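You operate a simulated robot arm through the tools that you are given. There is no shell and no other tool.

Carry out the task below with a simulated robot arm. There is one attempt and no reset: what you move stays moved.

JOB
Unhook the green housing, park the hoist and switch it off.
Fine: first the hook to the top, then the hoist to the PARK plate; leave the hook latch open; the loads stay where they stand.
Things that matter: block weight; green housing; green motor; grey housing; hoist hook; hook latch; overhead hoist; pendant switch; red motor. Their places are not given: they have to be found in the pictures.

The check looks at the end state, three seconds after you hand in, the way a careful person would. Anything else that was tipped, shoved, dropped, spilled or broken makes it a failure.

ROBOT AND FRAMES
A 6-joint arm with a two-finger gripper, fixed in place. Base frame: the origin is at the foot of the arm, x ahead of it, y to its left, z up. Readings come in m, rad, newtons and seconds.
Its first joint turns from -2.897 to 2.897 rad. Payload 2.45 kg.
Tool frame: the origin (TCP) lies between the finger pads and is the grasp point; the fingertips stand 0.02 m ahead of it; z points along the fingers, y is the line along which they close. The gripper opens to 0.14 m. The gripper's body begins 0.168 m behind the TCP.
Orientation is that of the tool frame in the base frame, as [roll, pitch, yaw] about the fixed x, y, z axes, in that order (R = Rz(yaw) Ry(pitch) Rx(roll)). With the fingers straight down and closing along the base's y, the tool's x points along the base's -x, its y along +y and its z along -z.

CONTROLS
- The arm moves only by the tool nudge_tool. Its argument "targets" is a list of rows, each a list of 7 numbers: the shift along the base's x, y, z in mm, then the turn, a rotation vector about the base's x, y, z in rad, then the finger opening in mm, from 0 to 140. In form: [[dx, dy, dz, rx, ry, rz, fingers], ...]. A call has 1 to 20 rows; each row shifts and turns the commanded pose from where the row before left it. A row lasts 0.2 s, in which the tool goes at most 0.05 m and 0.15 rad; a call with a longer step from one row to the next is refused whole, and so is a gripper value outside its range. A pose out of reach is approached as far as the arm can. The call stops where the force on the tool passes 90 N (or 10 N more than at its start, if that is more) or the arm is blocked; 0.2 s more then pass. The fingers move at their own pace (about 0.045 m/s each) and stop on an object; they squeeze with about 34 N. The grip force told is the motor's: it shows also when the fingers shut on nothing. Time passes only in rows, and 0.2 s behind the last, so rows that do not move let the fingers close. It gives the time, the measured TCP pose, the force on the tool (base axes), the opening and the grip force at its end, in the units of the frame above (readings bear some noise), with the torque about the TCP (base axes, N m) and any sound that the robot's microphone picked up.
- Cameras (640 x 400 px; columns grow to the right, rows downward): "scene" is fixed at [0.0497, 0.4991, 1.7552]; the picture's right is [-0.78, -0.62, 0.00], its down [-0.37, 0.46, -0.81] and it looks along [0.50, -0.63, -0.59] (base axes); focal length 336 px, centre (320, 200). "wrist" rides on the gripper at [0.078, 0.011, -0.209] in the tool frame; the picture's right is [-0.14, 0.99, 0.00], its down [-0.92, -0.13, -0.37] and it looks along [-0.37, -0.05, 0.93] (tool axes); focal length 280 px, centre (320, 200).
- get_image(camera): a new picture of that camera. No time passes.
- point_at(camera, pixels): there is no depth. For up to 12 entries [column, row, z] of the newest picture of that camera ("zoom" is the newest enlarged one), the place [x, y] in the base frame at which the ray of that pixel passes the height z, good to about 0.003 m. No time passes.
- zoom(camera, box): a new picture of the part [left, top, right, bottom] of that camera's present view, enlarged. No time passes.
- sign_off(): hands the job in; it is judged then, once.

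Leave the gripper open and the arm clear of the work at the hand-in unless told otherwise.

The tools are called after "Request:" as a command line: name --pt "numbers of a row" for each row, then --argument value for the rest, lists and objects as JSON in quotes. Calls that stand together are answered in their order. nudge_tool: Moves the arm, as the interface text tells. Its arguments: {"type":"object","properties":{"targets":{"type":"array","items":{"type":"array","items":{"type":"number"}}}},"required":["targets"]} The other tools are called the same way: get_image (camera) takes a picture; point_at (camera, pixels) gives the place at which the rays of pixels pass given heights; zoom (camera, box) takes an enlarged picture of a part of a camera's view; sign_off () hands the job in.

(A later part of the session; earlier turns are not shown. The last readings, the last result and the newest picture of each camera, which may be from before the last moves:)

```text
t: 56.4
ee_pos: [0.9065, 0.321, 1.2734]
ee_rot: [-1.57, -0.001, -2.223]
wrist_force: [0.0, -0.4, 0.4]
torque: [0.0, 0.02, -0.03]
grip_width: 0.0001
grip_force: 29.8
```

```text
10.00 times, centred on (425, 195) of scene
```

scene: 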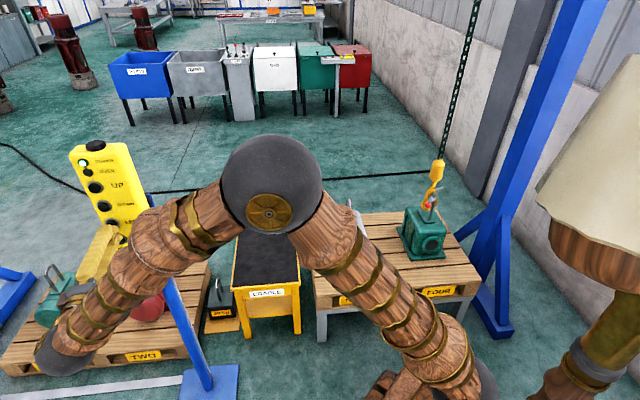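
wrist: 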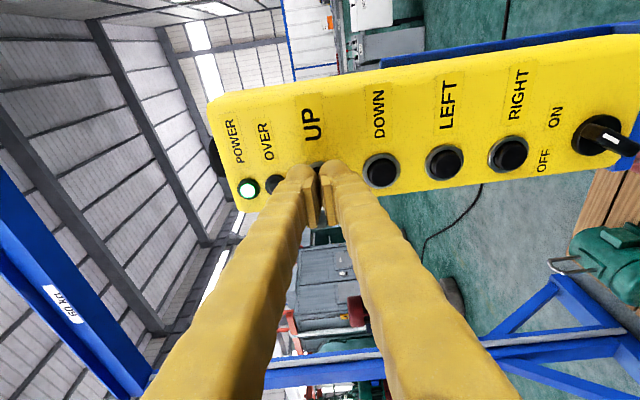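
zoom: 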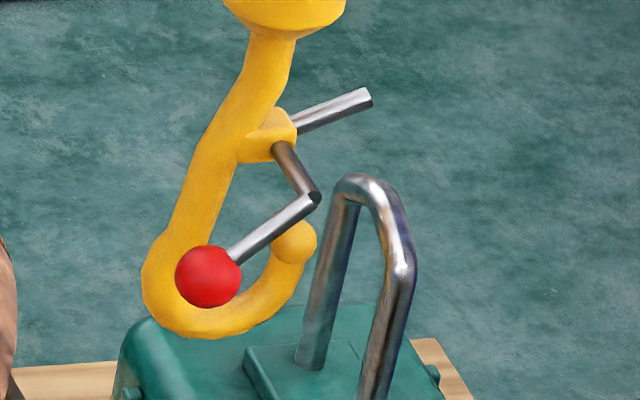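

The hook swings about ±6 mm, with only ~15 mm clearance tip to bail. I'd rather have more room: go back to LEFT and jog ~30 mm more before raising.

Request:
nudge_tool --pt "-15.8 12.2 0 0 0 0 0" --pt "0 0 -40 0 0 0 0" --pt "0 0 -40 0 0 0 0" --pt "0 0 -40 0 0 0 0" --pt "0 0 0 0 0 0 0" --pt "15.8 -12.2 0 0 0 0 0" --pt "7 -5.4 0 0 0 0 0" --pt "6.4 -5 0 0 0 0 0" --pt "0 0 0 0 0 0 0" --pt "0 0 0 0 0 0 0" --pt "-6.4 5 0 0 0 0 0" --pt "-7 5.4 0 0 0 0 0" --pt "-15.8 12.2 0 0 0 0 0" --pt "0 0 40 0 0 0 0" --pt "0 0 40 0 0 0 0" --pt "0 0 40 0 0 0 0" --pt "0 0 0 0 0 0 0"

Request:
zoom --camera "scene" --box '[395, 165, 445, 215]'

Request:
get_image --camera "wrist"

```text
t: 60.0
ee_pos: [0.8913, 0.3334, 1.2741]
ee_rot: [-1.571, 0.002, -2.225]
wrist_force: [-0.2, 0.6, -0.2]
torque: [0.01, 0.03, -0.03]
grip_width: 0.0002
grip_force: 29.6
```

```text
8.00 times, centred on (420, 190) of scene
```

zoom: 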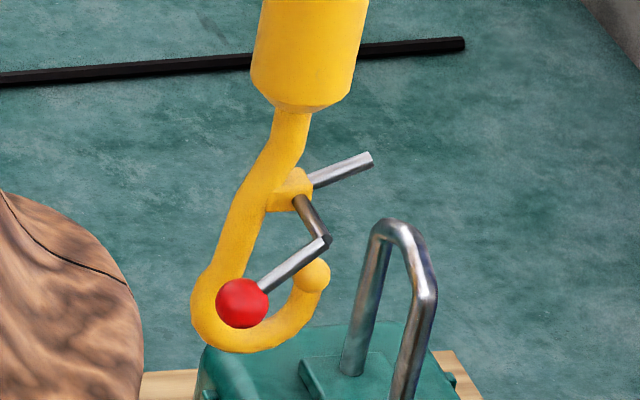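

```text
taken
```

wrist: 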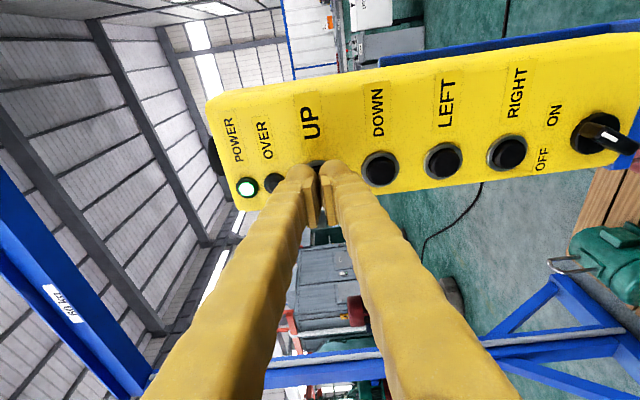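

Now about 40 mm clear, and I'm in front of UP again. I press UP and hold 2.4 s.

Request:
nudge_tool --pt "15.8 -12.2 0 0 0 0 0" --pt "7 -5.4 0 0 0 0 0" --pt "6.4 -5 0 0 0 0 0" --pt "0 0 0 0 0 0 0" --pt "0 0 0 0 0 0 0" --pt "0 0 0 0 0 0 0" --pt "0 0 0 0 0 0 0" --pt "0 0 0 0 0 0 0" --pt "0 0 0 0 0 0 0" --pt "0 0 0 0 0 0 0" --pt "0 0 0 0 0 0 0" --pt "0 0 0 0 0 0 0" --pt "0 0 0 0 0 0 0" --pt "0 0 0 0 0 0 0" --pt "0 0 0 0 0 0 0"

Request:
get_image --camera "scene"

```text
t: 63.1
ee_pos: [0.919, 0.3132, 1.2742]
ee_rot: [-1.57, -0.002, -2.222]
wrist_force: [-34.1, 20.5, 2.5]
torque: [-0.07, -0.12, -0.46]
grip_width: 0.0063
grip_force: 29.1
stopped in row 15: the force on the tool passed its limit at 91 N (the readings are from after the stop); the commanded pose is now the measured one
```

```text
taken
```

scene: 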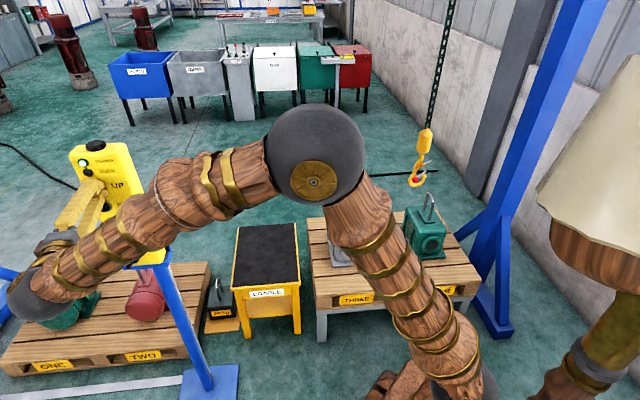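

UP works (hook rising), but the held push built up to 91 N on the bottomed button. I ease back 1.5 mm and see whether it still runs with a low force.

Request:
nudge_tool --pt "-1.2 0.9 0 0 0 0 0" --pt "0 0 0 0 0 0 0" --pt "0 0 0 0 0 0 0"

Request:
get_image --camera "scene"

Request:
get_image --camera "wrist"

```text
t: 63.9
ee_pos: [0.9193, 0.3126, 1.2733]
ee_rot: [-1.57, 0.001, -2.221]
wrist_force: [-22.9, 25.4, 5.4]
torque: [-0.2, -0.08, -0.18]
grip_width: 0.006
grip_force: 29.2
```

```text
taken
```

scene: 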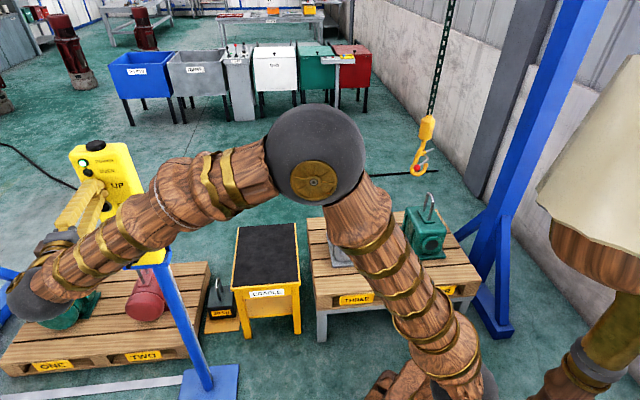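

```text
taken
```

wrist: 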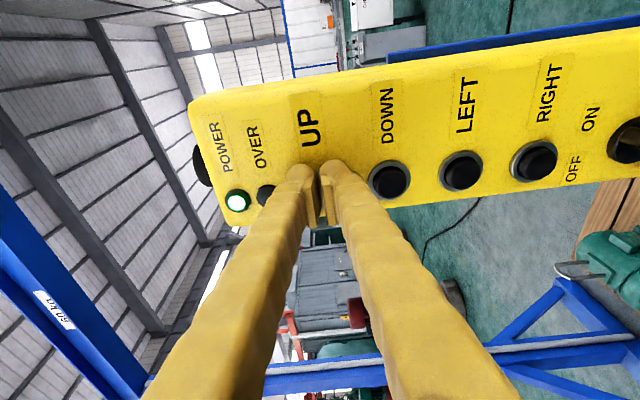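

Still rising (~0.1 m/s) at 34 N. I ease 1 mm more and hold 1.6 s.

Request:
nudge_tool --pt "-0.8 0.6 0 0 0 0 0" --pt "0 0 0 0 0 0 0" --pt "0 0 0 0 0 0 0" --pt "0 0 0 0 0 0 0" --pt "0 0 0 0 0 0 0" --pt "0 0 0 0 0 0 0" --pt "0 0 0 0 0 0 0" --pt "0 0 0 0 0 0 0"

Request:
get_image --camera "scene"

```text
t: 65.7
ee_pos: [0.9181, 0.3124, 1.2726]
ee_rot: [-1.57, -0.002, -2.224]
wrist_force: [-16.4, 9.8, -2.4]
torque: [-0.06, -0.06, -0.14]
grip_width: 0.0057
grip_force: 29.0
```

```text
taken
```

scene: 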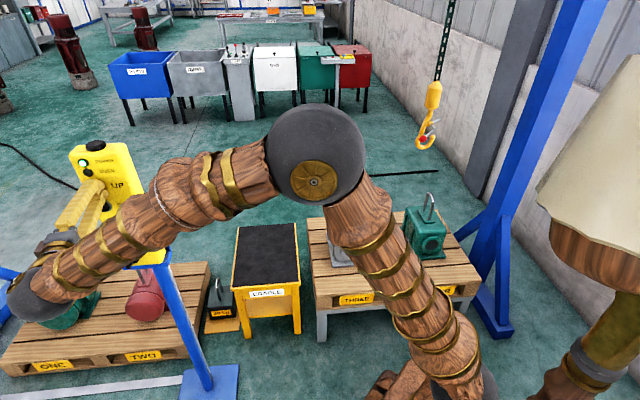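

Rising steadily at ~19 N. I keep holding for 4 s.

Request:
nudge_tool --pt "0 0 0 0 0 0 0" --pt "0 0 0 0 0 0 0" --pt "0 0 0 0 0 0 0" --pt "0 0 0 0 0 0 0" --pt "0 0 0 0 0 0 0" --pt "0 0 0 0 0 0 0" --pt "0 0 0 0 0 0 0" --pt "0 0 0 0 0 0 0" --pt "0 0 0 0 0 0 0" --pt "0 0 0 0 0 0 0" --pt "0 0 0 0 0 0 0" --pt "0 0 0 0 0 0 0" --pt "0 0 0 0 0 0 0" --pt "0 0 0 0 0 0 0" --pt "0 0 0 0 0 0 0" --pt "0 0 0 0 0 0 0" --pt "0 0 0 0 0 0 0" --pt "0 0 0 0 0 0 0" --pt "0 0 0 0 0 0 0" --pt "0 0 0 0 0 0 0"

Request:
get_image --camera "scene"

```text
t: 69.9
ee_pos: [0.9183, 0.3119, 1.2729]
ee_rot: [-1.572, -0.002, -2.223]
wrist_force: [-10.8, 11.3, 1.0]
torque: [-0.05, -0.05, -0.06]
grip_width: 0.0062
grip_force: 29.7
```

```text
taken
```

scene: 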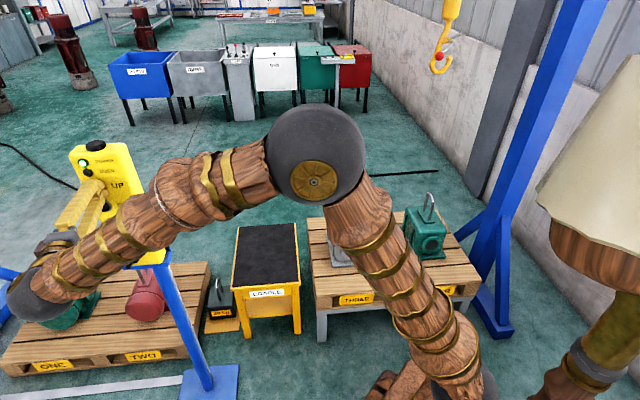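

Hook now at scene row ~57 and still going up. I hold on 4 s more.

Request:
nudge_tool --pt "0 0 0 0 0 0 0" --pt "0 0 0 0 0 0 0" --pt "0 0 0 0 0 0 0" --pt "0 0 0 0 0 0 0" --pt "0 0 0 0 0 0 0" --pt "0 0 0 0 0 0 0" --pt "0 0 0 0 0 0 0" --pt "0 0 0 0 0 0 0" --pt "0 0 0 0 0 0 0" --pt "0 0 0 0 0 0 0" --pt "0 0 0 0 0 0 0" --pt "0 0 0 0 0 0 0" --pt "0 0 0 0 0 0 0" --pt "0 0 0 0 0 0 0" --pt "0 0 0 0 0 0 0" --pt "0 0 0 0 0 0 0" --pt "0 0 0 0 0 0 0" --pt "0 0 0 0 0 0 0" --pt "0 0 0 0 0 0 0" --pt "0 0 0 0 0 0 0"

Request:
get_image --camera "scene"

```text
t: 74.1
ee_pos: [0.9184, 0.3118, 1.2736]
ee_rot: [-1.571, -0.002, -2.224]
wrist_force: [-13.3, 11.0, 1.4]
torque: [-0.07, -0.09, -0.07]
grip_width: 0.006
grip_force: 29.2
```

```text
taken
```

scene: 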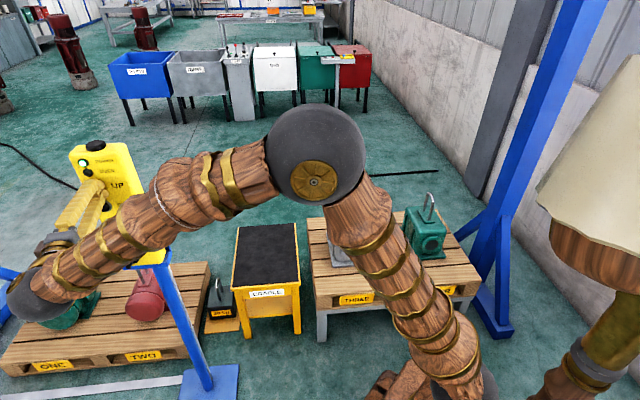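

The hook is out of view above. I hold for another 4 s so that it surely reaches its top stop, listening for sounds.

Request:
nudge_tool --pt "0 0 0 0 0 0 0" --pt "0 0 0 0 0 0 0" --pt "0 0 0 0 0 0 0" --pt "0 0 0 0 0 0 0" --pt "0 0 0 0 0 0 0" --pt "0 0 0 0 0 0 0" --pt "0 0 0 0 0 0 0" --pt "0 0 0 0 0 0 0" --pt "0 0 0 0 0 0 0" --pt "0 0 0 0 0 0 0" --pt "0 0 0 0 0 0 0" --pt "0 0 0 0 0 0 0" --pt "0 0 0 0 0 0 0" --pt "0 0 0 0 0 0 0" --pt "0 0 0 0 0 0 0" --pt "0 0 0 0 0 0 0" --pt "0 0 0 0 0 0 0" --pt "0 0 0 0 0 0 0" --pt "0 0 0 0 0 0 0" --pt "0 0 0 0 0 0 0"

Request:
nudge_tool --pt "0 0 0 0 0 0 0" --pt "0 0 0 0 0 0 0" --pt "0 0 0 0 0 0 0" --pt "0 0 0 0 0 0 0" --pt "0 0 0 0 0 0 0" --pt "-11 8.5 0 0 0 0 0" --pt "-23 17.7 0 0 0 0 0" --pt "-23 17.7 0 0 0 0 0" --pt "-23 17.7 0 0 0 0 0" --pt "-23 17.7 0 0 0 0 0" --pt "-23 17.7 0 0 0 0 0"

Request:
get_image --camera "wrist"

```text
t: 78.3
ee_pos: [0.9186, 0.3127, 1.2741]
ee_rot: [-1.57, -0.003, -2.224]
wrist_force: [-12.7, 11.0, 0.9]
torque: [-0.05, -0.09, -0.11]
grip_width: 0.0058
grip_force: 29.7
```

```text
t: 80.7
ee_pos: [0.7914, 0.4092, 1.2723]
ee_rot: [-1.57, 0.001, -2.225]
wrist_force: [0.7, -0.1, 0.1]
torque: [-0.01, -0.02, -0.04]
grip_width: 0.0
grip_force: 29.4
```

```text
taken
```

wrist: 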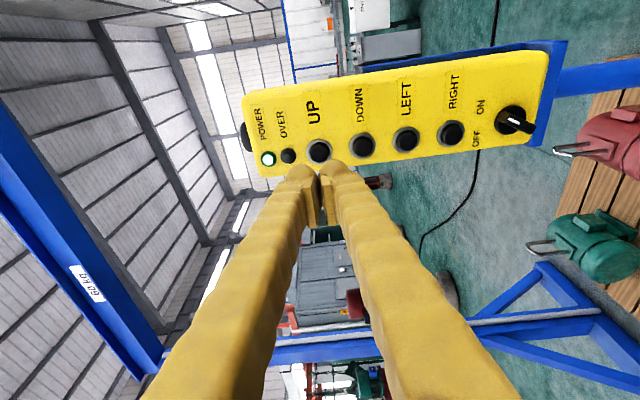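

I released UP and stood off. Now I want to see the hoist: I move to about [0.62,0.15,1.35] turning the tool towards it.

Request:
nudge_tool --pt "-30 0 5 0 0 0 0" --pt "-24 -34 9.8 0 0 -0.08 0" --pt "-20 -37 9.8 0 0 -0.08 0" --pt "-20 -37 9.8 0 0 -0.08 0" --pt "-20 -37 9.8 0 0 -0.08 0" --pt "-20 -37 9.8 0 0 -0.08 0" --pt "-20 -37 9.8 0 0 -0.08 0" --pt "-20 -37 9.8 0 0 -0.08 0"

Request:
get_image --camera "wrist"

```text
t: 82.5
ee_pos: [0.6189, 0.1521, 1.3461]
ee_rot: [-1.57, -0.001, -2.783]
wrist_force: [-0.2, -0.4, -0.4]
torque: [-0.05, -0.02, 0.02]
grip_width: 0.0
grip_force: 29.7
```

```text
taken
```

wrist: 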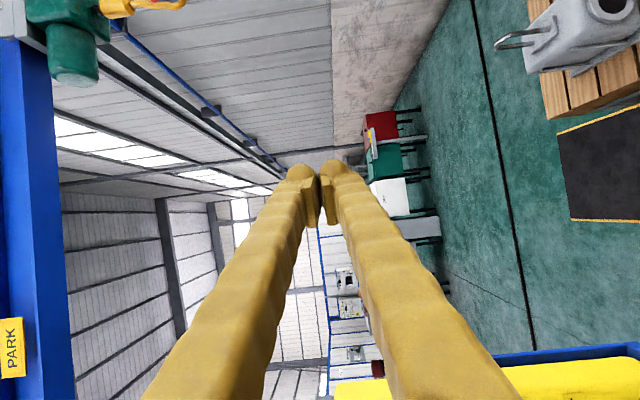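

The hook block is right up at the hoist (wrist (125,5)); PARK plate at (12,345). I zoom in.

Request:
zoom --camera "wrist" --box '[0, 0, 200, 120]'

Request:
zoom --camera "wrist" --box '[0, 280, 120, 400]'

Request:
point_at --camera "wrist" --pixels '[[12, 345, 2.15], [12, 345, 2.25], [75, 50, 2.05], [75, 50, 2.15], [112, 5, 1.95], [112, 5, 2.05]]'

```text
3.20 times, centred on (100, 60) of wrist
```

zoom: 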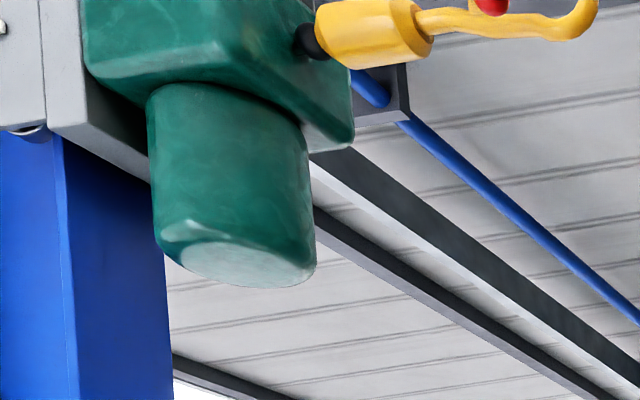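

```text
3.33 times, centred on (60, 340) of wrist
```

zoom: 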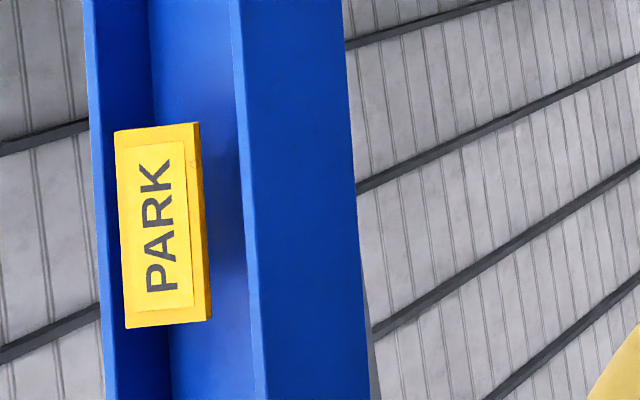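

```text
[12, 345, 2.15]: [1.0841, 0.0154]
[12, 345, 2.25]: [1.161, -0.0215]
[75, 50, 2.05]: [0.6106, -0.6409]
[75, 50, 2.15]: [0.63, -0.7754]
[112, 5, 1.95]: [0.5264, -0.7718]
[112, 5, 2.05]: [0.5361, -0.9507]
```

The hook is fully up against the hoist. PARK triangulates to about [1.257,-0.067,2.37], about 1.07 m further LEFT. I go back to the stand-off in front of LEFT.

Request:
nudge_tool --pt "20 37 -9.8 0 0 0.08 0" --pt "20 37 -9.8 0 0 0.08 0" --pt "20 37 -9.8 0 0 0.08 0" --pt "20 37 -9.8 0 0 0.08 0" --pt "20 37 -9.8 0 0 0.08 0" --pt "20 37 -9.8 0 0 0.08 0" --pt "24 34 -9.8 0 0 0.08 0" --pt "30 0 -5 0 0 0 0" --pt "24.5 -18.8 -29.8 0 0 0 0" --pt "24.5 -18.8 -29.8 0 0 0 0" --pt "24.5 -18.8 -29.8 0 0 0 0" --pt "24.5 -18.8 -29.8 0 0 0 0" --pt "0 0 0 0 0 0 0"

Request:
get_image --camera "wrist"

```text
t: 85.3
ee_pos: [0.8898, 0.3335, 1.1533]
ee_rot: [-1.568, -0.002, -2.222]
wrist_force: [-0.7, -0.2, 1.1]
torque: [-0.03, 0.01, 0.01]
grip_width: 0.0
grip_force: 29.0
```

```text
taken
```

wrist: 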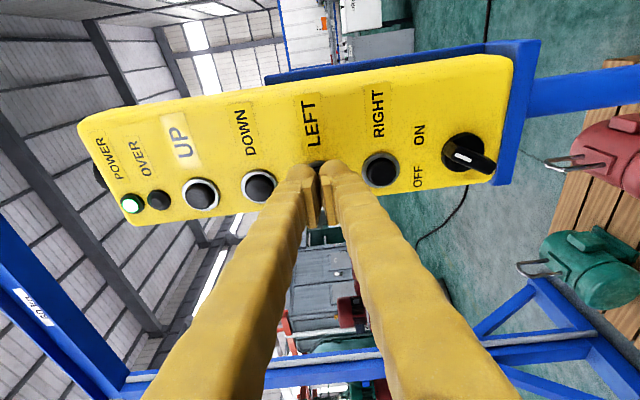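

Aligned with LEFT. I press a bit less deep and hold 2.4 s, release, and then look.

Request:
nudge_tool --pt "15.8 -12.2 0 0 0 0 0" --pt "7 -5.4 0 0 0 0 0" --pt "5 -3.8 0 0 0 0 0" --pt "0 0 0 0 0 0 0" --pt "0 0 0 0 0 0 0" --pt "0 0 0 0 0 0 0" --pt "0 0 0 0 0 0 0" --pt "0 0 0 0 0 0 0" --pt "0 0 0 0 0 0 0" --pt "0 0 0 0 0 0 0" --pt "0 0 0 0 0 0 0" --pt "0 0 0 0 0 0 0" --pt "0 0 0 0 0 0 0" --pt "-5 3.8 0 0 0 0 0" --pt "-7 5.4 0 0 0 0 0" --pt "-15.8 12.2 0 0 0 0 0"

Request:
nudge_tool --pt "-24.5 18.8 29.8 0 0 0 0" --pt "-24.5 18.8 29.8 0 0 0 0" --pt "-24.5 18.8 29.8 0 0 0 0" --pt "-24.5 18.8 29.8 0 0 0 0" --pt "-30 0 5 0 0 0 0" --pt "-24 -34 9.8 0 0 -0.08 0" --pt "-20 -37 9.8 0 0 -0.08 0" --pt "-20 -37 9.8 0 0 -0.08 0" --pt "-20 -37 9.8 0 0 -0.08 0" --pt "-20 -37 9.8 0 0 -0.08 0" --pt "-20 -37 9.8 0 0 -0.08 0" --pt "-20 -37 9.8 0 0 -0.08 0"

Request:
get_image --camera "wrist"

```text
t: 88.7
ee_pos: [0.89, 0.3336, 1.1554]
ee_rot: [-1.571, -0.002, -2.224]
wrist_force: [0.3, -0.1, 0.7]
torque: [-0.02, 0.03, -0.02]
grip_width: 0.0001
grip_force: 28.9
```

```text
t: 91.3
ee_pos: [0.6192, 0.1514, 1.3475]
ee_rot: [-1.57, -0.003, -2.783]
wrist_force: [0.0, -0.8, 0.0]
torque: [0.03, 0.01, 0.03]
grip_width: 0.0
grip_force: 29.6
```

```text
taken
```

wrist: 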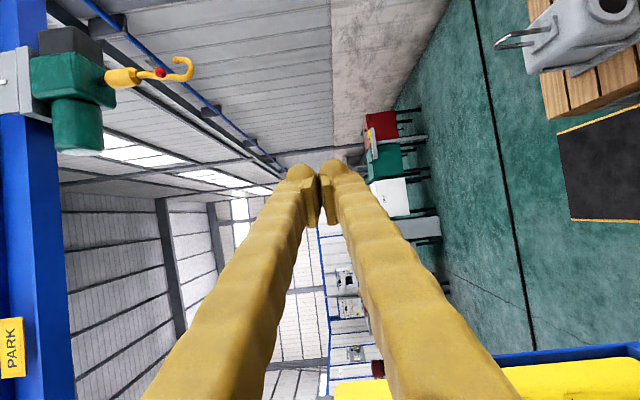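

The hoist moved left along the beam: chain exit from about (97,10) to (102,82). I compute positions with rays.

Request:
point_at --camera "wrist" --pixels '[[12, 347, 2.37], [12, 347, 2.3], [20, 82, 2.37], [20, 82, 2.3], [103, 82, 2.05], [103, 82, 2.1], [98, 11, 2.05], [98, 11, 2.1], [40, 150, 2.3], [40, 350, 2.3]]'

Request:
zoom --camera "wrist" --box '[0, 0, 220, 160]'

```text
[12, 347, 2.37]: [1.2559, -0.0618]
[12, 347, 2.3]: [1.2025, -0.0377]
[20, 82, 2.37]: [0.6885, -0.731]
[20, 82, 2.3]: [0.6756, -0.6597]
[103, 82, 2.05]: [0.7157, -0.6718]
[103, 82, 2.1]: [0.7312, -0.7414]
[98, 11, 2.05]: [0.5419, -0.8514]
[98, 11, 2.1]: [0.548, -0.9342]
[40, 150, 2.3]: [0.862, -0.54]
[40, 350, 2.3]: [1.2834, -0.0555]
```

```text
2.50 times, centred on (110, 80) of wrist
```

zoom: 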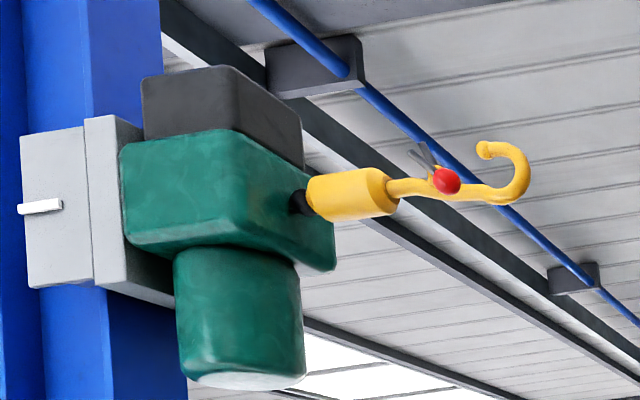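

The trolley carries a white pointer at its centre (row 83); PARK's centre is at row 347, 0.88 m further along. The hoist starts slow (~45 mm/s) then goes faster. I return and press LEFT for about 3.2 s.

Request:
nudge_tool --pt "20 37 -9.8 0 0 0.08 0" --pt "20 37 -9.8 0 0 0.08 0" --pt "20 37 -9.8 0 0 0.08 0" --pt "20 37 -9.8 0 0 0.08 0" --pt "20 37 -9.8 0 0 0.08 0" --pt "20 37 -9.8 0 0 0.08 0" --pt "24 34 -9.8 0 0 0.08 0" --pt "30 0 -5 0 0 0 0" --pt "24.5 -18.8 -29.8 0 0 0 0" --pt "24.5 -18.8 -29.8 0 0 0 0" --pt "24.5 -18.8 -29.8 0 0 0 0" --pt "24.5 -18.8 -29.8 0 0 0 0" --pt "0 0 0 0 0 0 0"

Request:
nudge_tool --pt "15.8 -12.2 0 0 0 0 0" --pt "7 -5.4 0 0 0 0 0" --pt "5 -3.8 0 0 0 0 0" --pt "0 0 0 0 0 0 0" --pt "0 0 0 0 0 0 0" --pt "0 0 0 0 0 0 0" --pt "0 0 0 0 0 0 0" --pt "0 0 0 0 0 0 0" --pt "0 0 0 0 0 0 0" --pt "0 0 0 0 0 0 0" --pt "0 0 0 0 0 0 0" --pt "0 0 0 0 0 0 0" --pt "0 0 0 0 0 0 0" --pt "0 0 0 0 0 0 0" --pt "0 0 0 0 0 0 0" --pt "0 0 0 0 0 0 0" --pt "0 0 0 0 0 0 0" --pt "-5 3.8 0 0 0 0 0" --pt "-7 5.4 0 0 0 0 0" --pt "-15.8 12.2 0 0 0 0 0"

Request:
nudge_tool --pt "-24.5 18.8 29.8 0 0 0 0" --pt "-24.5 18.8 29.8 0 0 0 0" --pt "-24.5 18.8 29.8 0 0 0 0" --pt "-24.5 18.8 29.8 0 0 0 0" --pt "-30 0 5 0 0 0 0" --pt "-24 -34 9.8 0 0 -0.08 0" --pt "-20 -37 9.8 0 0 -0.08 0" --pt "-20 -37 9.8 0 0 -0.08 0" --pt "-20 -37 9.8 0 0 -0.08 0" --pt "-20 -37 9.8 0 0 -0.08 0" --pt "-20 -37 9.8 0 0 -0.08 0" --pt "-20 -37 9.8 0 0 -0.08 0"

Request:
get_image --camera "wrist"

```text
t: 94.1
ee_pos: [0.8899, 0.3341, 1.1553]
ee_rot: [-1.571, -0.002, -2.224]
wrist_force: [-0.2, -0.1, 0.1]
torque: [0.0, 0.03, 0.0]
grip_width: 0.0
grip_force: 29.3
```

```text
t: 98.3
ee_pos: [0.8908, 0.3338, 1.1561]
ee_rot: [-1.571, -0.003, -2.223]
wrist_force: [0.3, 0.0, -0.2]
torque: [-0.03, -0.02, -0.03]
grip_width: 0.0001
grip_force: 29.5
```

```text
t: 100.9
ee_pos: [0.6192, 0.1532, 1.3481]
ee_rot: [-1.572, -0.001, -2.784]
wrist_force: [-0.3, -0.5, -0.3]
torque: [-0.02, 0.03, 0.0]
grip_width: 0.0
grip_force: 29.0
```

```text
taken
```

wrist: 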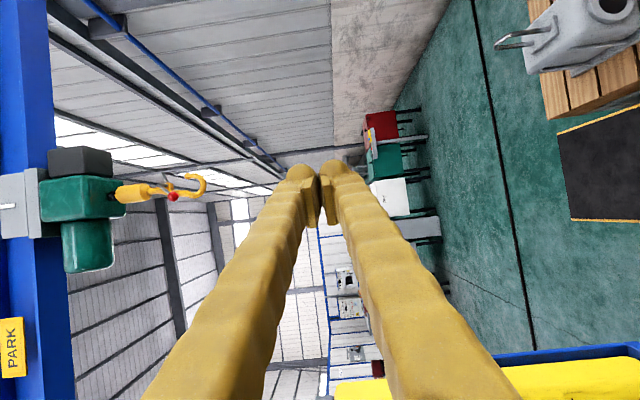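

Pointer now at row ~206; PARK centre row 347. I compute the remaining distance.

Request:
point_at --camera "wrist" --pixels '[[12, 347, 2.37], [8, 206, 2.37], [12, 206, 2.37], [20, 82, 2.37]]'

Request:
zoom --camera "wrist" --box '[0, 140, 220, 400]'

```text
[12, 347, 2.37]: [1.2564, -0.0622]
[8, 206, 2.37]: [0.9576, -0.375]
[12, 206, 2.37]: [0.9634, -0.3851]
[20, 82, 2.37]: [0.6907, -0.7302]
```

```text
1.54 times, centred on (110, 270) of wrist
```

zoom: 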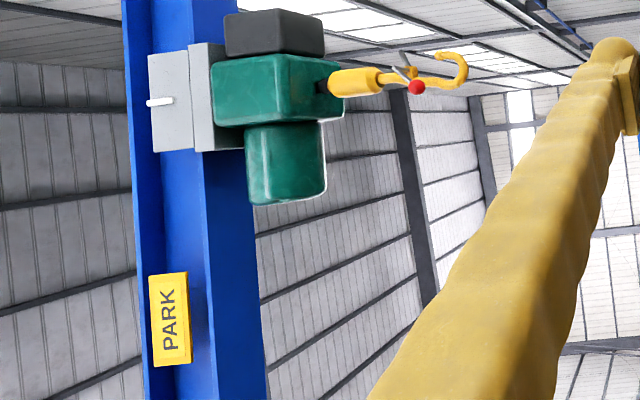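

Remaining ≈0.435 m; the last 2.8 s hold gave 0.445 m. I press LEFT with 2.6 s hold and then fine-tune.

Request:
nudge_tool --pt "20 37 -9.8 0 0 0.08 0" --pt "20 37 -9.8 0 0 0.08 0" --pt "20 37 -9.8 0 0 0.08 0" --pt "20 37 -9.8 0 0 0.08 0" --pt "20 37 -9.8 0 0 0.08 0" --pt "20 37 -9.8 0 0 0.08 0" --pt "24 34 -9.8 0 0 0.08 0" --pt "30 0 -5 0 0 0 0" --pt "24.5 -18.8 -29.8 0 0 0 0" --pt "24.5 -18.8 -29.8 0 0 0 0" --pt "24.5 -18.8 -29.8 0 0 0 0" --pt "24.5 -18.8 -29.8 0 0 0 0" --pt "0 0 0 0 0 0 0"

Request:
nudge_tool --pt "15.8 -12.2 0 0 0 0 0" --pt "7 -5.4 0 0 0 0 0" --pt "5 -3.8 0 0 0 0 0" --pt "0 0 0 0 0 0 0" --pt "0 0 0 0 0 0 0" --pt "0 0 0 0 0 0 0" --pt "0 0 0 0 0 0 0" --pt "0 0 0 0 0 0 0" --pt "0 0 0 0 0 0 0" --pt "0 0 0 0 0 0 0" --pt "0 0 0 0 0 0 0" --pt "0 0 0 0 0 0 0" --pt "0 0 0 0 0 0 0" --pt "0 0 0 0 0 0 0" --pt "0 0 0 0 0 0 0" --pt "0 0 0 0 0 0 0" --pt "-5 3.8 0 0 0 0 0" --pt "-7 5.4 0 0 0 0 0" --pt "-15.8 12.2 0 0 0 0 0"

Request:
nudge_tool --pt "-24.5 18.8 29.8 0 0 0 0" --pt "-24.5 18.8 29.8 0 0 0 0" --pt "-24.5 18.8 29.8 0 0 0 0" --pt "-24.5 18.8 29.8 0 0 0 0" --pt "-30 0 5 0 0 0 0" --pt "-24 -34 9.8 0 0 -0.08 0" --pt "-20 -37 9.8 0 0 -0.08 0" --pt "-20 -37 9.8 0 0 -0.08 0" --pt "-20 -37 9.8 0 0 -0.08 0" --pt "-20 -37 9.8 0 0 -0.08 0" --pt "-20 -37 9.8 0 0 -0.08 0" --pt "-20 -37 9.8 0 0 -0.08 0"

Request:
get_image --camera "wrist"

Request:
zoom --camera "wrist" --box '[0, 260, 200, 400]'

```text
t: 103.7
ee_pos: [0.892, 0.3325, 1.1532]
ee_rot: [-1.572, -0.001, -2.224]
wrist_force: [0.5, 0.3, 0.3]
torque: [-0.01, 0.01, -0.01]
grip_width: 0.0001
grip_force: 30.1
```

```text
t: 107.7
ee_pos: [0.8901, 0.3335, 1.1541]
ee_rot: [-1.571, 0.0, -2.224]
wrist_force: [-0.1, 0.3, -0.4]
torque: [0.01, -0.01, 0.0]
grip_width: 0.0
grip_force: 29.6
```

```text
t: 110.3
ee_pos: [0.6182, 0.1529, 1.3481]
ee_rot: [-1.572, -0.001, -2.783]
wrist_force: [-0.1, -0.3, 0.3]
torque: [-0.03, 0.02, -0.01]
grip_width: 0.0
grip_force: 29.3
```

```text
taken
```

wrist: 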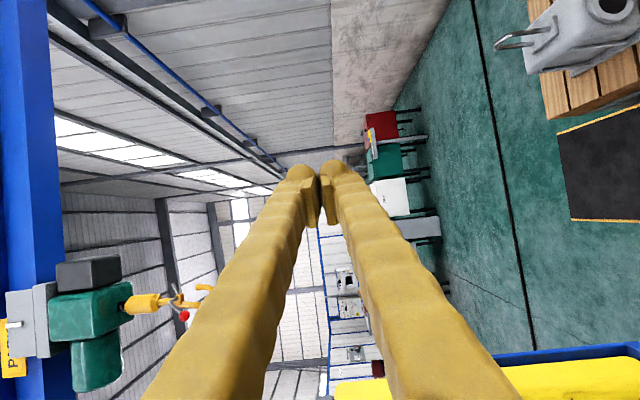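

```text
2.86 times, centred on (100, 330) of wrist
```

zoom: 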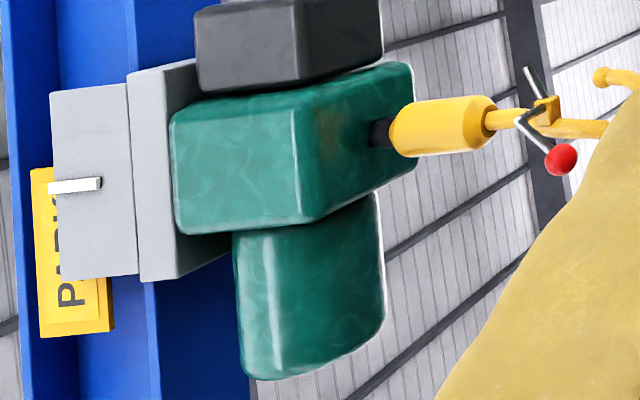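

The pointer (row 325) is already over the upper part of the PARK plate; about 75 mm to its centre. I do two slow jogs (0.8 s and 0.6 s hold) and look again.

Request:
nudge_tool --pt "20 37 -9.8 0 0 0.08 0" --pt "20 37 -9.8 0 0 0.08 0" --pt "20 37 -9.8 0 0 0.08 0" --pt "20 37 -9.8 0 0 0.08 0" --pt "20 37 -9.8 0 0 0.08 0" --pt "20 37 -9.8 0 0 0.08 0" --pt "24 34 -9.8 0 0 0.08 0" --pt "30 0 -5 0 0 0 0" --pt "24.5 -18.8 -29.8 0 0 0 0" --pt "24.5 -18.8 -29.8 0 0 0 0" --pt "24.5 -18.8 -29.8 0 0 0 0" --pt "24.5 -18.8 -29.8 0 0 0 0" --pt "0 0 0 0 0 0 0"

Request:
nudge_tool --pt "15.8 -12.2 0 0 0 0 0" --pt "7 -5.4 0 0 0 0 0" --pt "5 -3.8 0 0 0 0 0" --pt "0 0 0 0 0 0 0" --pt "0 0 0 0 0 0 0" --pt "0 0 0 0 0 0 0" --pt "0 0 0 0 0 0 0" --pt "-5 3.8 0 0 0 0 0" --pt "-7 5.4 0 0 0 0 0" --pt "0 0 0 0 0 0 0" --pt "7 -5.4 0 0 0 0 0" --pt "5 -3.8 0 0 0 0 0" --pt "0 0 0 0 0 0 0" --pt "0 0 0 0 0 0 0" --pt "0 0 0 0 0 0 0" --pt "-5 3.8 0 0 0 0 0" --pt "-7 5.4 0 0 0 0 0" --pt "-15.8 12.2 0 0 0 0 0"

Request:
nudge_tool --pt "-24.5 18.8 29.8 0 0 0 0" --pt "-24.5 18.8 29.8 0 0 0 0" --pt "-24.5 18.8 29.8 0 0 0 0" --pt "-24.5 18.8 29.8 0 0 0 0" --pt "-30 0 5 0 0 0 0" --pt "-24 -34 9.8 0 0 -0.08 0" --pt "-20 -37 9.8 0 0 -0.08 0" --pt "-20 -37 9.8 0 0 -0.08 0" --pt "-20 -37 9.8 0 0 -0.08 0" --pt "-20 -37 9.8 0 0 -0.08 0" --pt "-20 -37 9.8 0 0 -0.08 0" --pt "-20 -37 9.8 0 0 -0.08 0"

Request:
zoom --camera "wrist" --box '[0, 260, 200, 400]'

```text
t: 113.1
ee_pos: [0.8922, 0.3329, 1.1534]
ee_rot: [-1.57, -0.001, -2.223]
wrist_force: [-0.3, 0.0, -0.1]
torque: [0.0, 0.0, -0.01]
grip_width: 0.0
grip_force: 29.6
```

```text
t: 116.9
ee_pos: [0.8913, 0.3346, 1.1536]
ee_rot: [-1.569, -0.002, -2.222]
wrist_force: [0.7, -0.4, 0.8]
torque: [0.03, 0.03, 0.02]
grip_width: 0.0002
grip_force: 29.4
```

```text
t: 119.5
ee_pos: [0.6193, 0.1514, 1.3468]
ee_rot: [-1.57, -0.002, -2.783]
wrist_force: [0.2, 0.0, -0.3]
torque: [0.0, 0.04, 0.0]
grip_width: 0.0001
grip_force: 29.1
```

```text
2.86 times, centred on (100, 330) of wrist
```

zoom: 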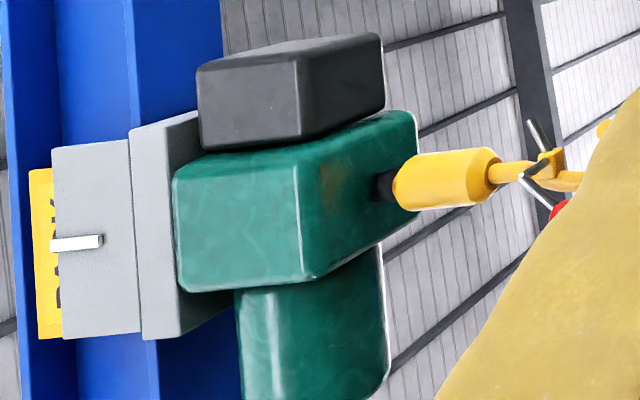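

Pointer now at zoom row 242 versus plate centre 253. This view has some parallax, so I go to a stand-off that looks square at the PARK plate.

Request:
nudge_tool --pt "12.6 39.9 11 0 0 0.07 0" --pt "12.6 39.9 11 0 0 0.07 0" --pt "12.6 39.9 11 0 0 0.07 0" --pt "12.6 39.9 11 0 0 0.07 0" --pt "12.6 39.9 11 0 0 0.07 0" --pt "12.6 39.9 11 0 0 0.07 0" --pt "12.6 39.9 11 0 0 0.07 0" --pt "12.6 39.9 11 0 0 0.07 0"

Request:
get_image --camera "wrist"

Request:
zoom --camera "wrist" --box '[0, 60, 160, 200]'

```text
t: 121.3
ee_pos: [0.7204, 0.4731, 1.437]
ee_rot: [-1.572, 0.001, -2.223]
wrist_force: [0.1, -0.1, -0.8]
torque: [-0.01, 0.02, 0.0]
grip_width: 0.0003
grip_force: 29.1
```

```text
taken
```

wrist: 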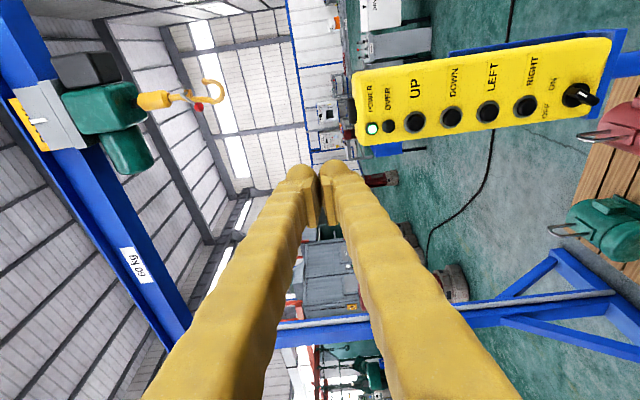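

```text
2.86 times, centred on (80, 130) of wrist
```

zoom: 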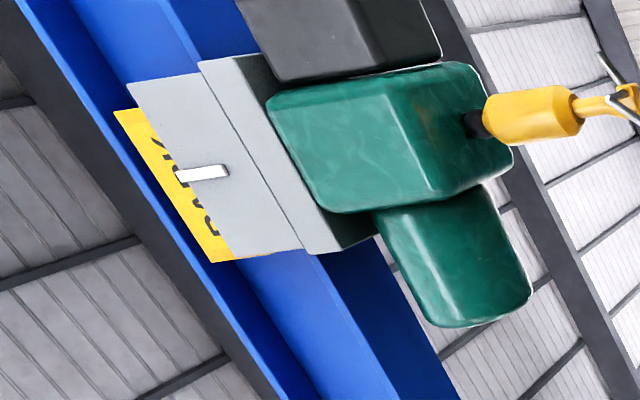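

Square view: the pointer points at about 45 % of the plate length — some 9 mm short of centre. I return to LEFT for a last short tap.

Request:
nudge_tool --pt "0 0 -40 0 0 0 0" --pt "0 0 -40 0 0 0 0" --pt "0 0 -40 0 0 0 0" --pt "0 0 -40 0 0 0 0" --pt "21 -17 -30 0 0 0 0" --pt "21 -17 -30 0 0 0 0" --pt "21 -17 -30 0 0 0 0" --pt "21 -17 -33 0 0 0 0" --pt "28 -23 0 0 0 0 0" --pt "29 -23 0 0 0 0 0" --pt "29 -25.4 0 0 0 0 0" --pt "0 0 0 0 0 0 0"

Request:
get_image --camera "wrist"

```text
t: 123.9
ee_pos: [0.8909, 0.3341, 1.1522]
ee_rot: [-1.57, 0.0, -2.222]
wrist_force: [0.1, 0.0, -0.1]
torque: [0.04, 0.0, -0.01]
grip_width: 0.0
grip_force: 28.7
```

```text
taken
```

wrist: 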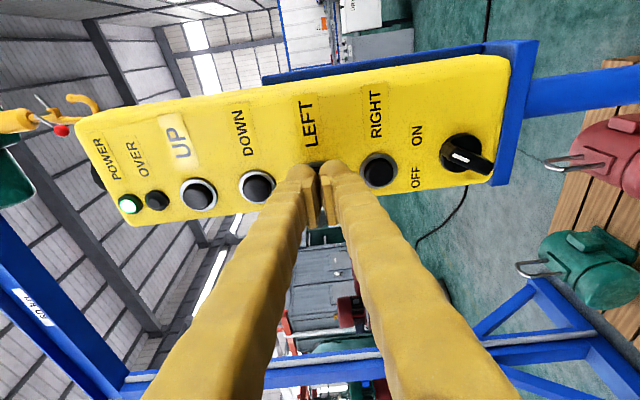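

Aligned; the hook and its open latch are even visible at upper left. One short tap of LEFT, then back to the stand-off.

Request:
nudge_tool --pt "15.8 -12.2 0 0 0 0 0" --pt "7 -5.4 0 0 0 0 0" --pt "5.5 -4.2 0 0 0 0 0" --pt "-5.5 4.2 0 0 0 0 0" --pt "-7 5.4 0 0 0 0 0" --pt "-15.8 12.2 0 0 0 0 0" --pt "-29 25.4 0 0 0 0 0" --pt "-29 23 0 0 0 0 0" --pt "-28 23 0 0 0 0 0" --pt "-21 17 33 0 0 0 0" --pt "-21 17 30 0 0 0 0" --pt "-21 17 30 0 0 0 0" --pt "-21 17 30 0 0 0 0" --pt "0 0 40 0 0 0 0" --pt "0 0 40 0 0 0 0" --pt "0 0 40 0 0 0 0" --pt "0 0 40 0 0 0 0"

Request:
zoom --camera "wrist" --box '[0, 60, 160, 200]'

Request:
zoom --camera "wrist" --box '[120, 70, 240, 130]'

Request:
get_image --camera "scene"

```text
t: 127.5
ee_pos: [0.7199, 0.4713, 1.4358]
ee_rot: [-1.572, -0.001, -2.224]
wrist_force: [-0.6, 0.3, 0.2]
torque: [-0.01, -0.01, 0.0]
grip_width: 0.0002
grip_force: 29.5
```

```text
2.86 times, centred on (80, 130) of wrist
```

zoom: 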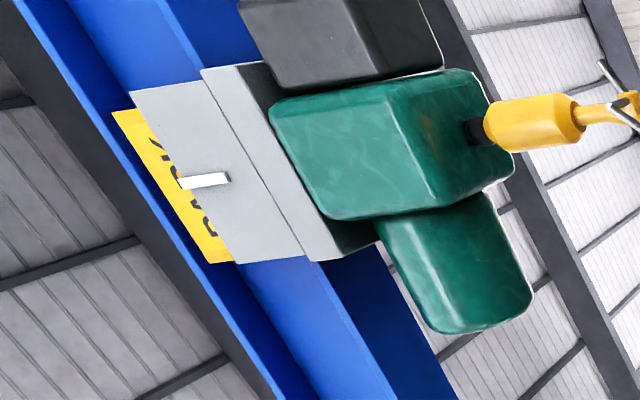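

```text
5.33 times, centred on (180, 100) of wrist
```

zoom: 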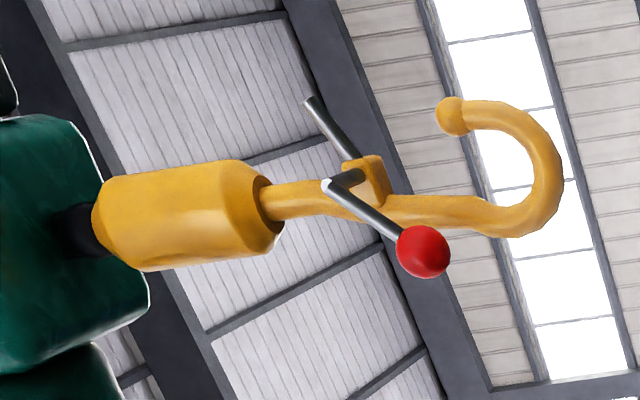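

```text
taken
```

scene: 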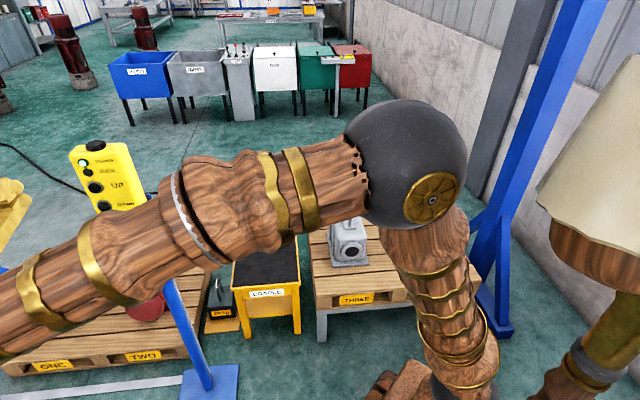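

Pointer is now centred on the PARK plate, hook fully up, latch open. Next the rotary switch: I move down and forward to a close look at the knob.

Request:
nudge_tool --pt "0 0 -42 0 0 0 0" --pt "0 0 -42 0 0 0 0" --pt "0 0 -42 0 0 0 0" --pt "0 0 -42 0 0 0 0" --pt "0 0 -42 0 0 0 0" --pt "0 0 -42 0 0 0 0" --pt "0 0 -42 0 0 0 0" --pt "0 0 -42 0 0 0 0" --pt "33 -26.5 0 0 0 0 0" --pt "33 -26.5 0 0 0 0 0" --pt "33 -26.5 0 0 0 0 0" --pt "33 -26.5 0 0 0 0 0" --pt "0 0 0 0 0 0 0"

Request:
get_image --camera "wrist"

Request:
zoom --camera "wrist" --box '[330, 100, 470, 220]'

```text
t: 130.3
ee_pos: [0.8531, 0.3664, 1.0991]
ee_rot: [-1.57, 0.0, -2.222]
wrist_force: [-0.4, -1.0, -0.5]
torque: [0.02, 0.01, 0.02]
grip_width: 0.0
grip_force: 28.7
```

```text
taken
```

wrist: 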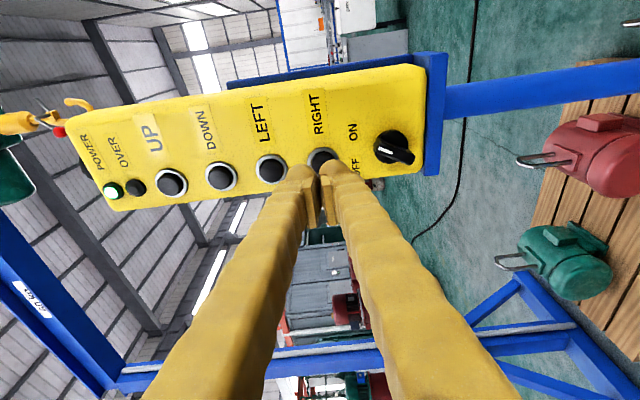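

```text
3.33 times, centred on (400, 160) of wrist
```

zoom: 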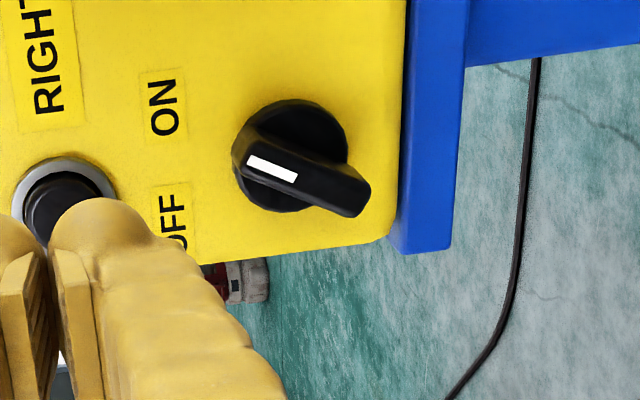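

Knob bar: centre about z≈1.016 directly below RIGHT, tilted ~34° to ON (pointer up-right), lower end towards +h. I'll push its lower end towards -h to turn it counter-clockwise to OFF. First move fingertips to the +h side, level with the lower end, still short of the face.

Request:
nudge_tool --pt "12.2 15.8 -35 0 0 0 0" --pt "12.2 15.8 -35 0 0 0 0" --pt "0 0 -35 0 0 0 0" --pt "31.6 -24.4 0 0 0 0 0" --pt "0 0 0 0 0 0 0"

Request:
get_image --camera "wrist"

Request:
zoom --camera "wrist" --box '[230, 80, 390, 220]'

```text
t: 131.5
ee_pos: [0.9087, 0.3729, 0.9945]
ee_rot: [-1.57, -0.001, -2.221]
wrist_force: [1.0, 0.0, 0.1]
torque: [0.01, 0.04, 0.0]
grip_width: 0.0002
grip_force: 29.4
```

```text
taken
```

wrist: 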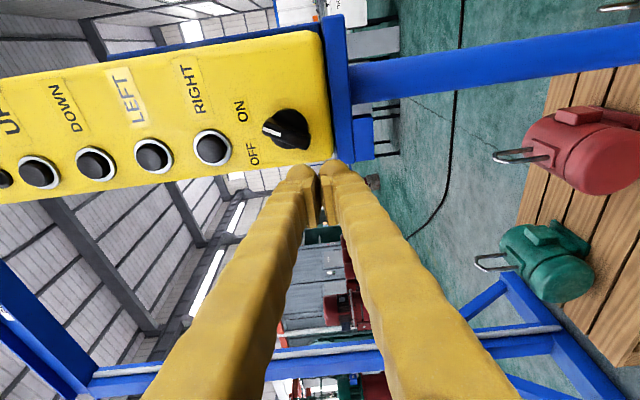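

```text
2.86 times, centred on (310, 150) of wrist
```

zoom: 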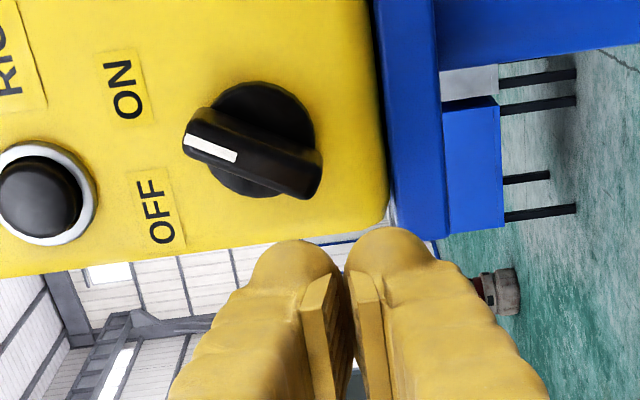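

Bar's lower end is ~31 mm to the -h side and 9 mm above the tool axis. I raise 5 mm and go forward 37 mm beside it (not touching the face).

Request:
nudge_tool --pt "0 0 5 0 0 0 0" --pt "15 -11.5 0 0 0 0 0" --pt "14.5 -11.3 0 0 0 0 0" --pt "0 0 0 0 0 0 0"

Request:
get_image --camera "wrist"

Request:
zoom --camera "wrist" --box '[230, 80, 390, 220]'

```text
t: 132.5
ee_pos: [0.9375, 0.3508, 1.0004]
ee_rot: [-1.57, 0.002, -2.221]
wrist_force: [0.0, 0.4, 0.3]
torque: [0.01, 0.01, 0.02]
grip_width: 0.0
grip_force: 29.4
```

```text
taken
```

wrist: 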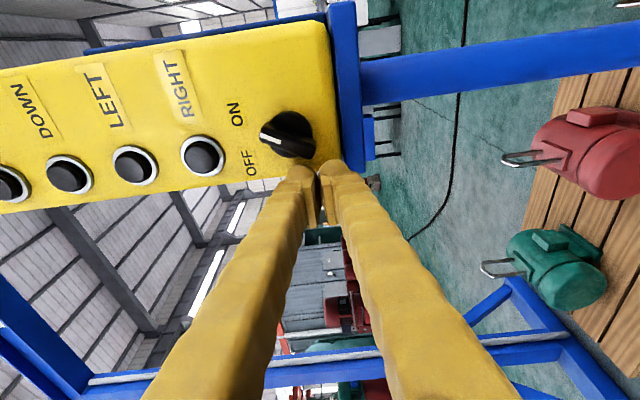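

```text
2.86 times, centred on (310, 150) of wrist
```

zoom: 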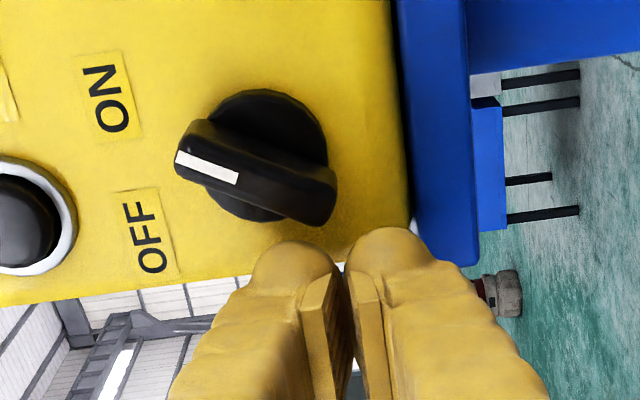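

Fingertips beside the bar's lower end. I push towards -h in 6 mm steps, 24 mm, watching force.

Request:
nudge_tool --pt "-3.7 -4.7 0 0 0 0 0" --pt "-3.7 -4.7 0 0 0 0 0" --pt "-3.7 -4.7 0 0 0 0 0" --pt "-3.7 -4.7 0 0 0 0 0"

Request:
zoom --camera "wrist" --box '[230, 80, 390, 220]'

```text
t: 133.5
ee_pos: [0.925, 0.3361, 0.9982]
ee_rot: [-1.573, 0.001, -2.216]
wrist_force: [64.8, 41.7, -9.3]
torque: [-0.65, 1.18, 0.92]
grip_width: 0.0
grip_force: 29.8
```

```text
2.86 times, centred on (310, 150) of wrist
```

zoom: 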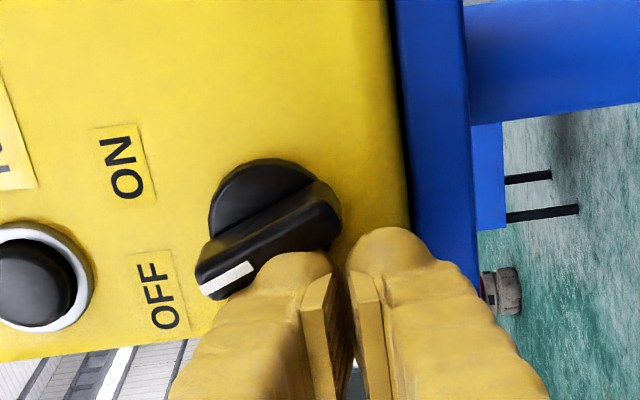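

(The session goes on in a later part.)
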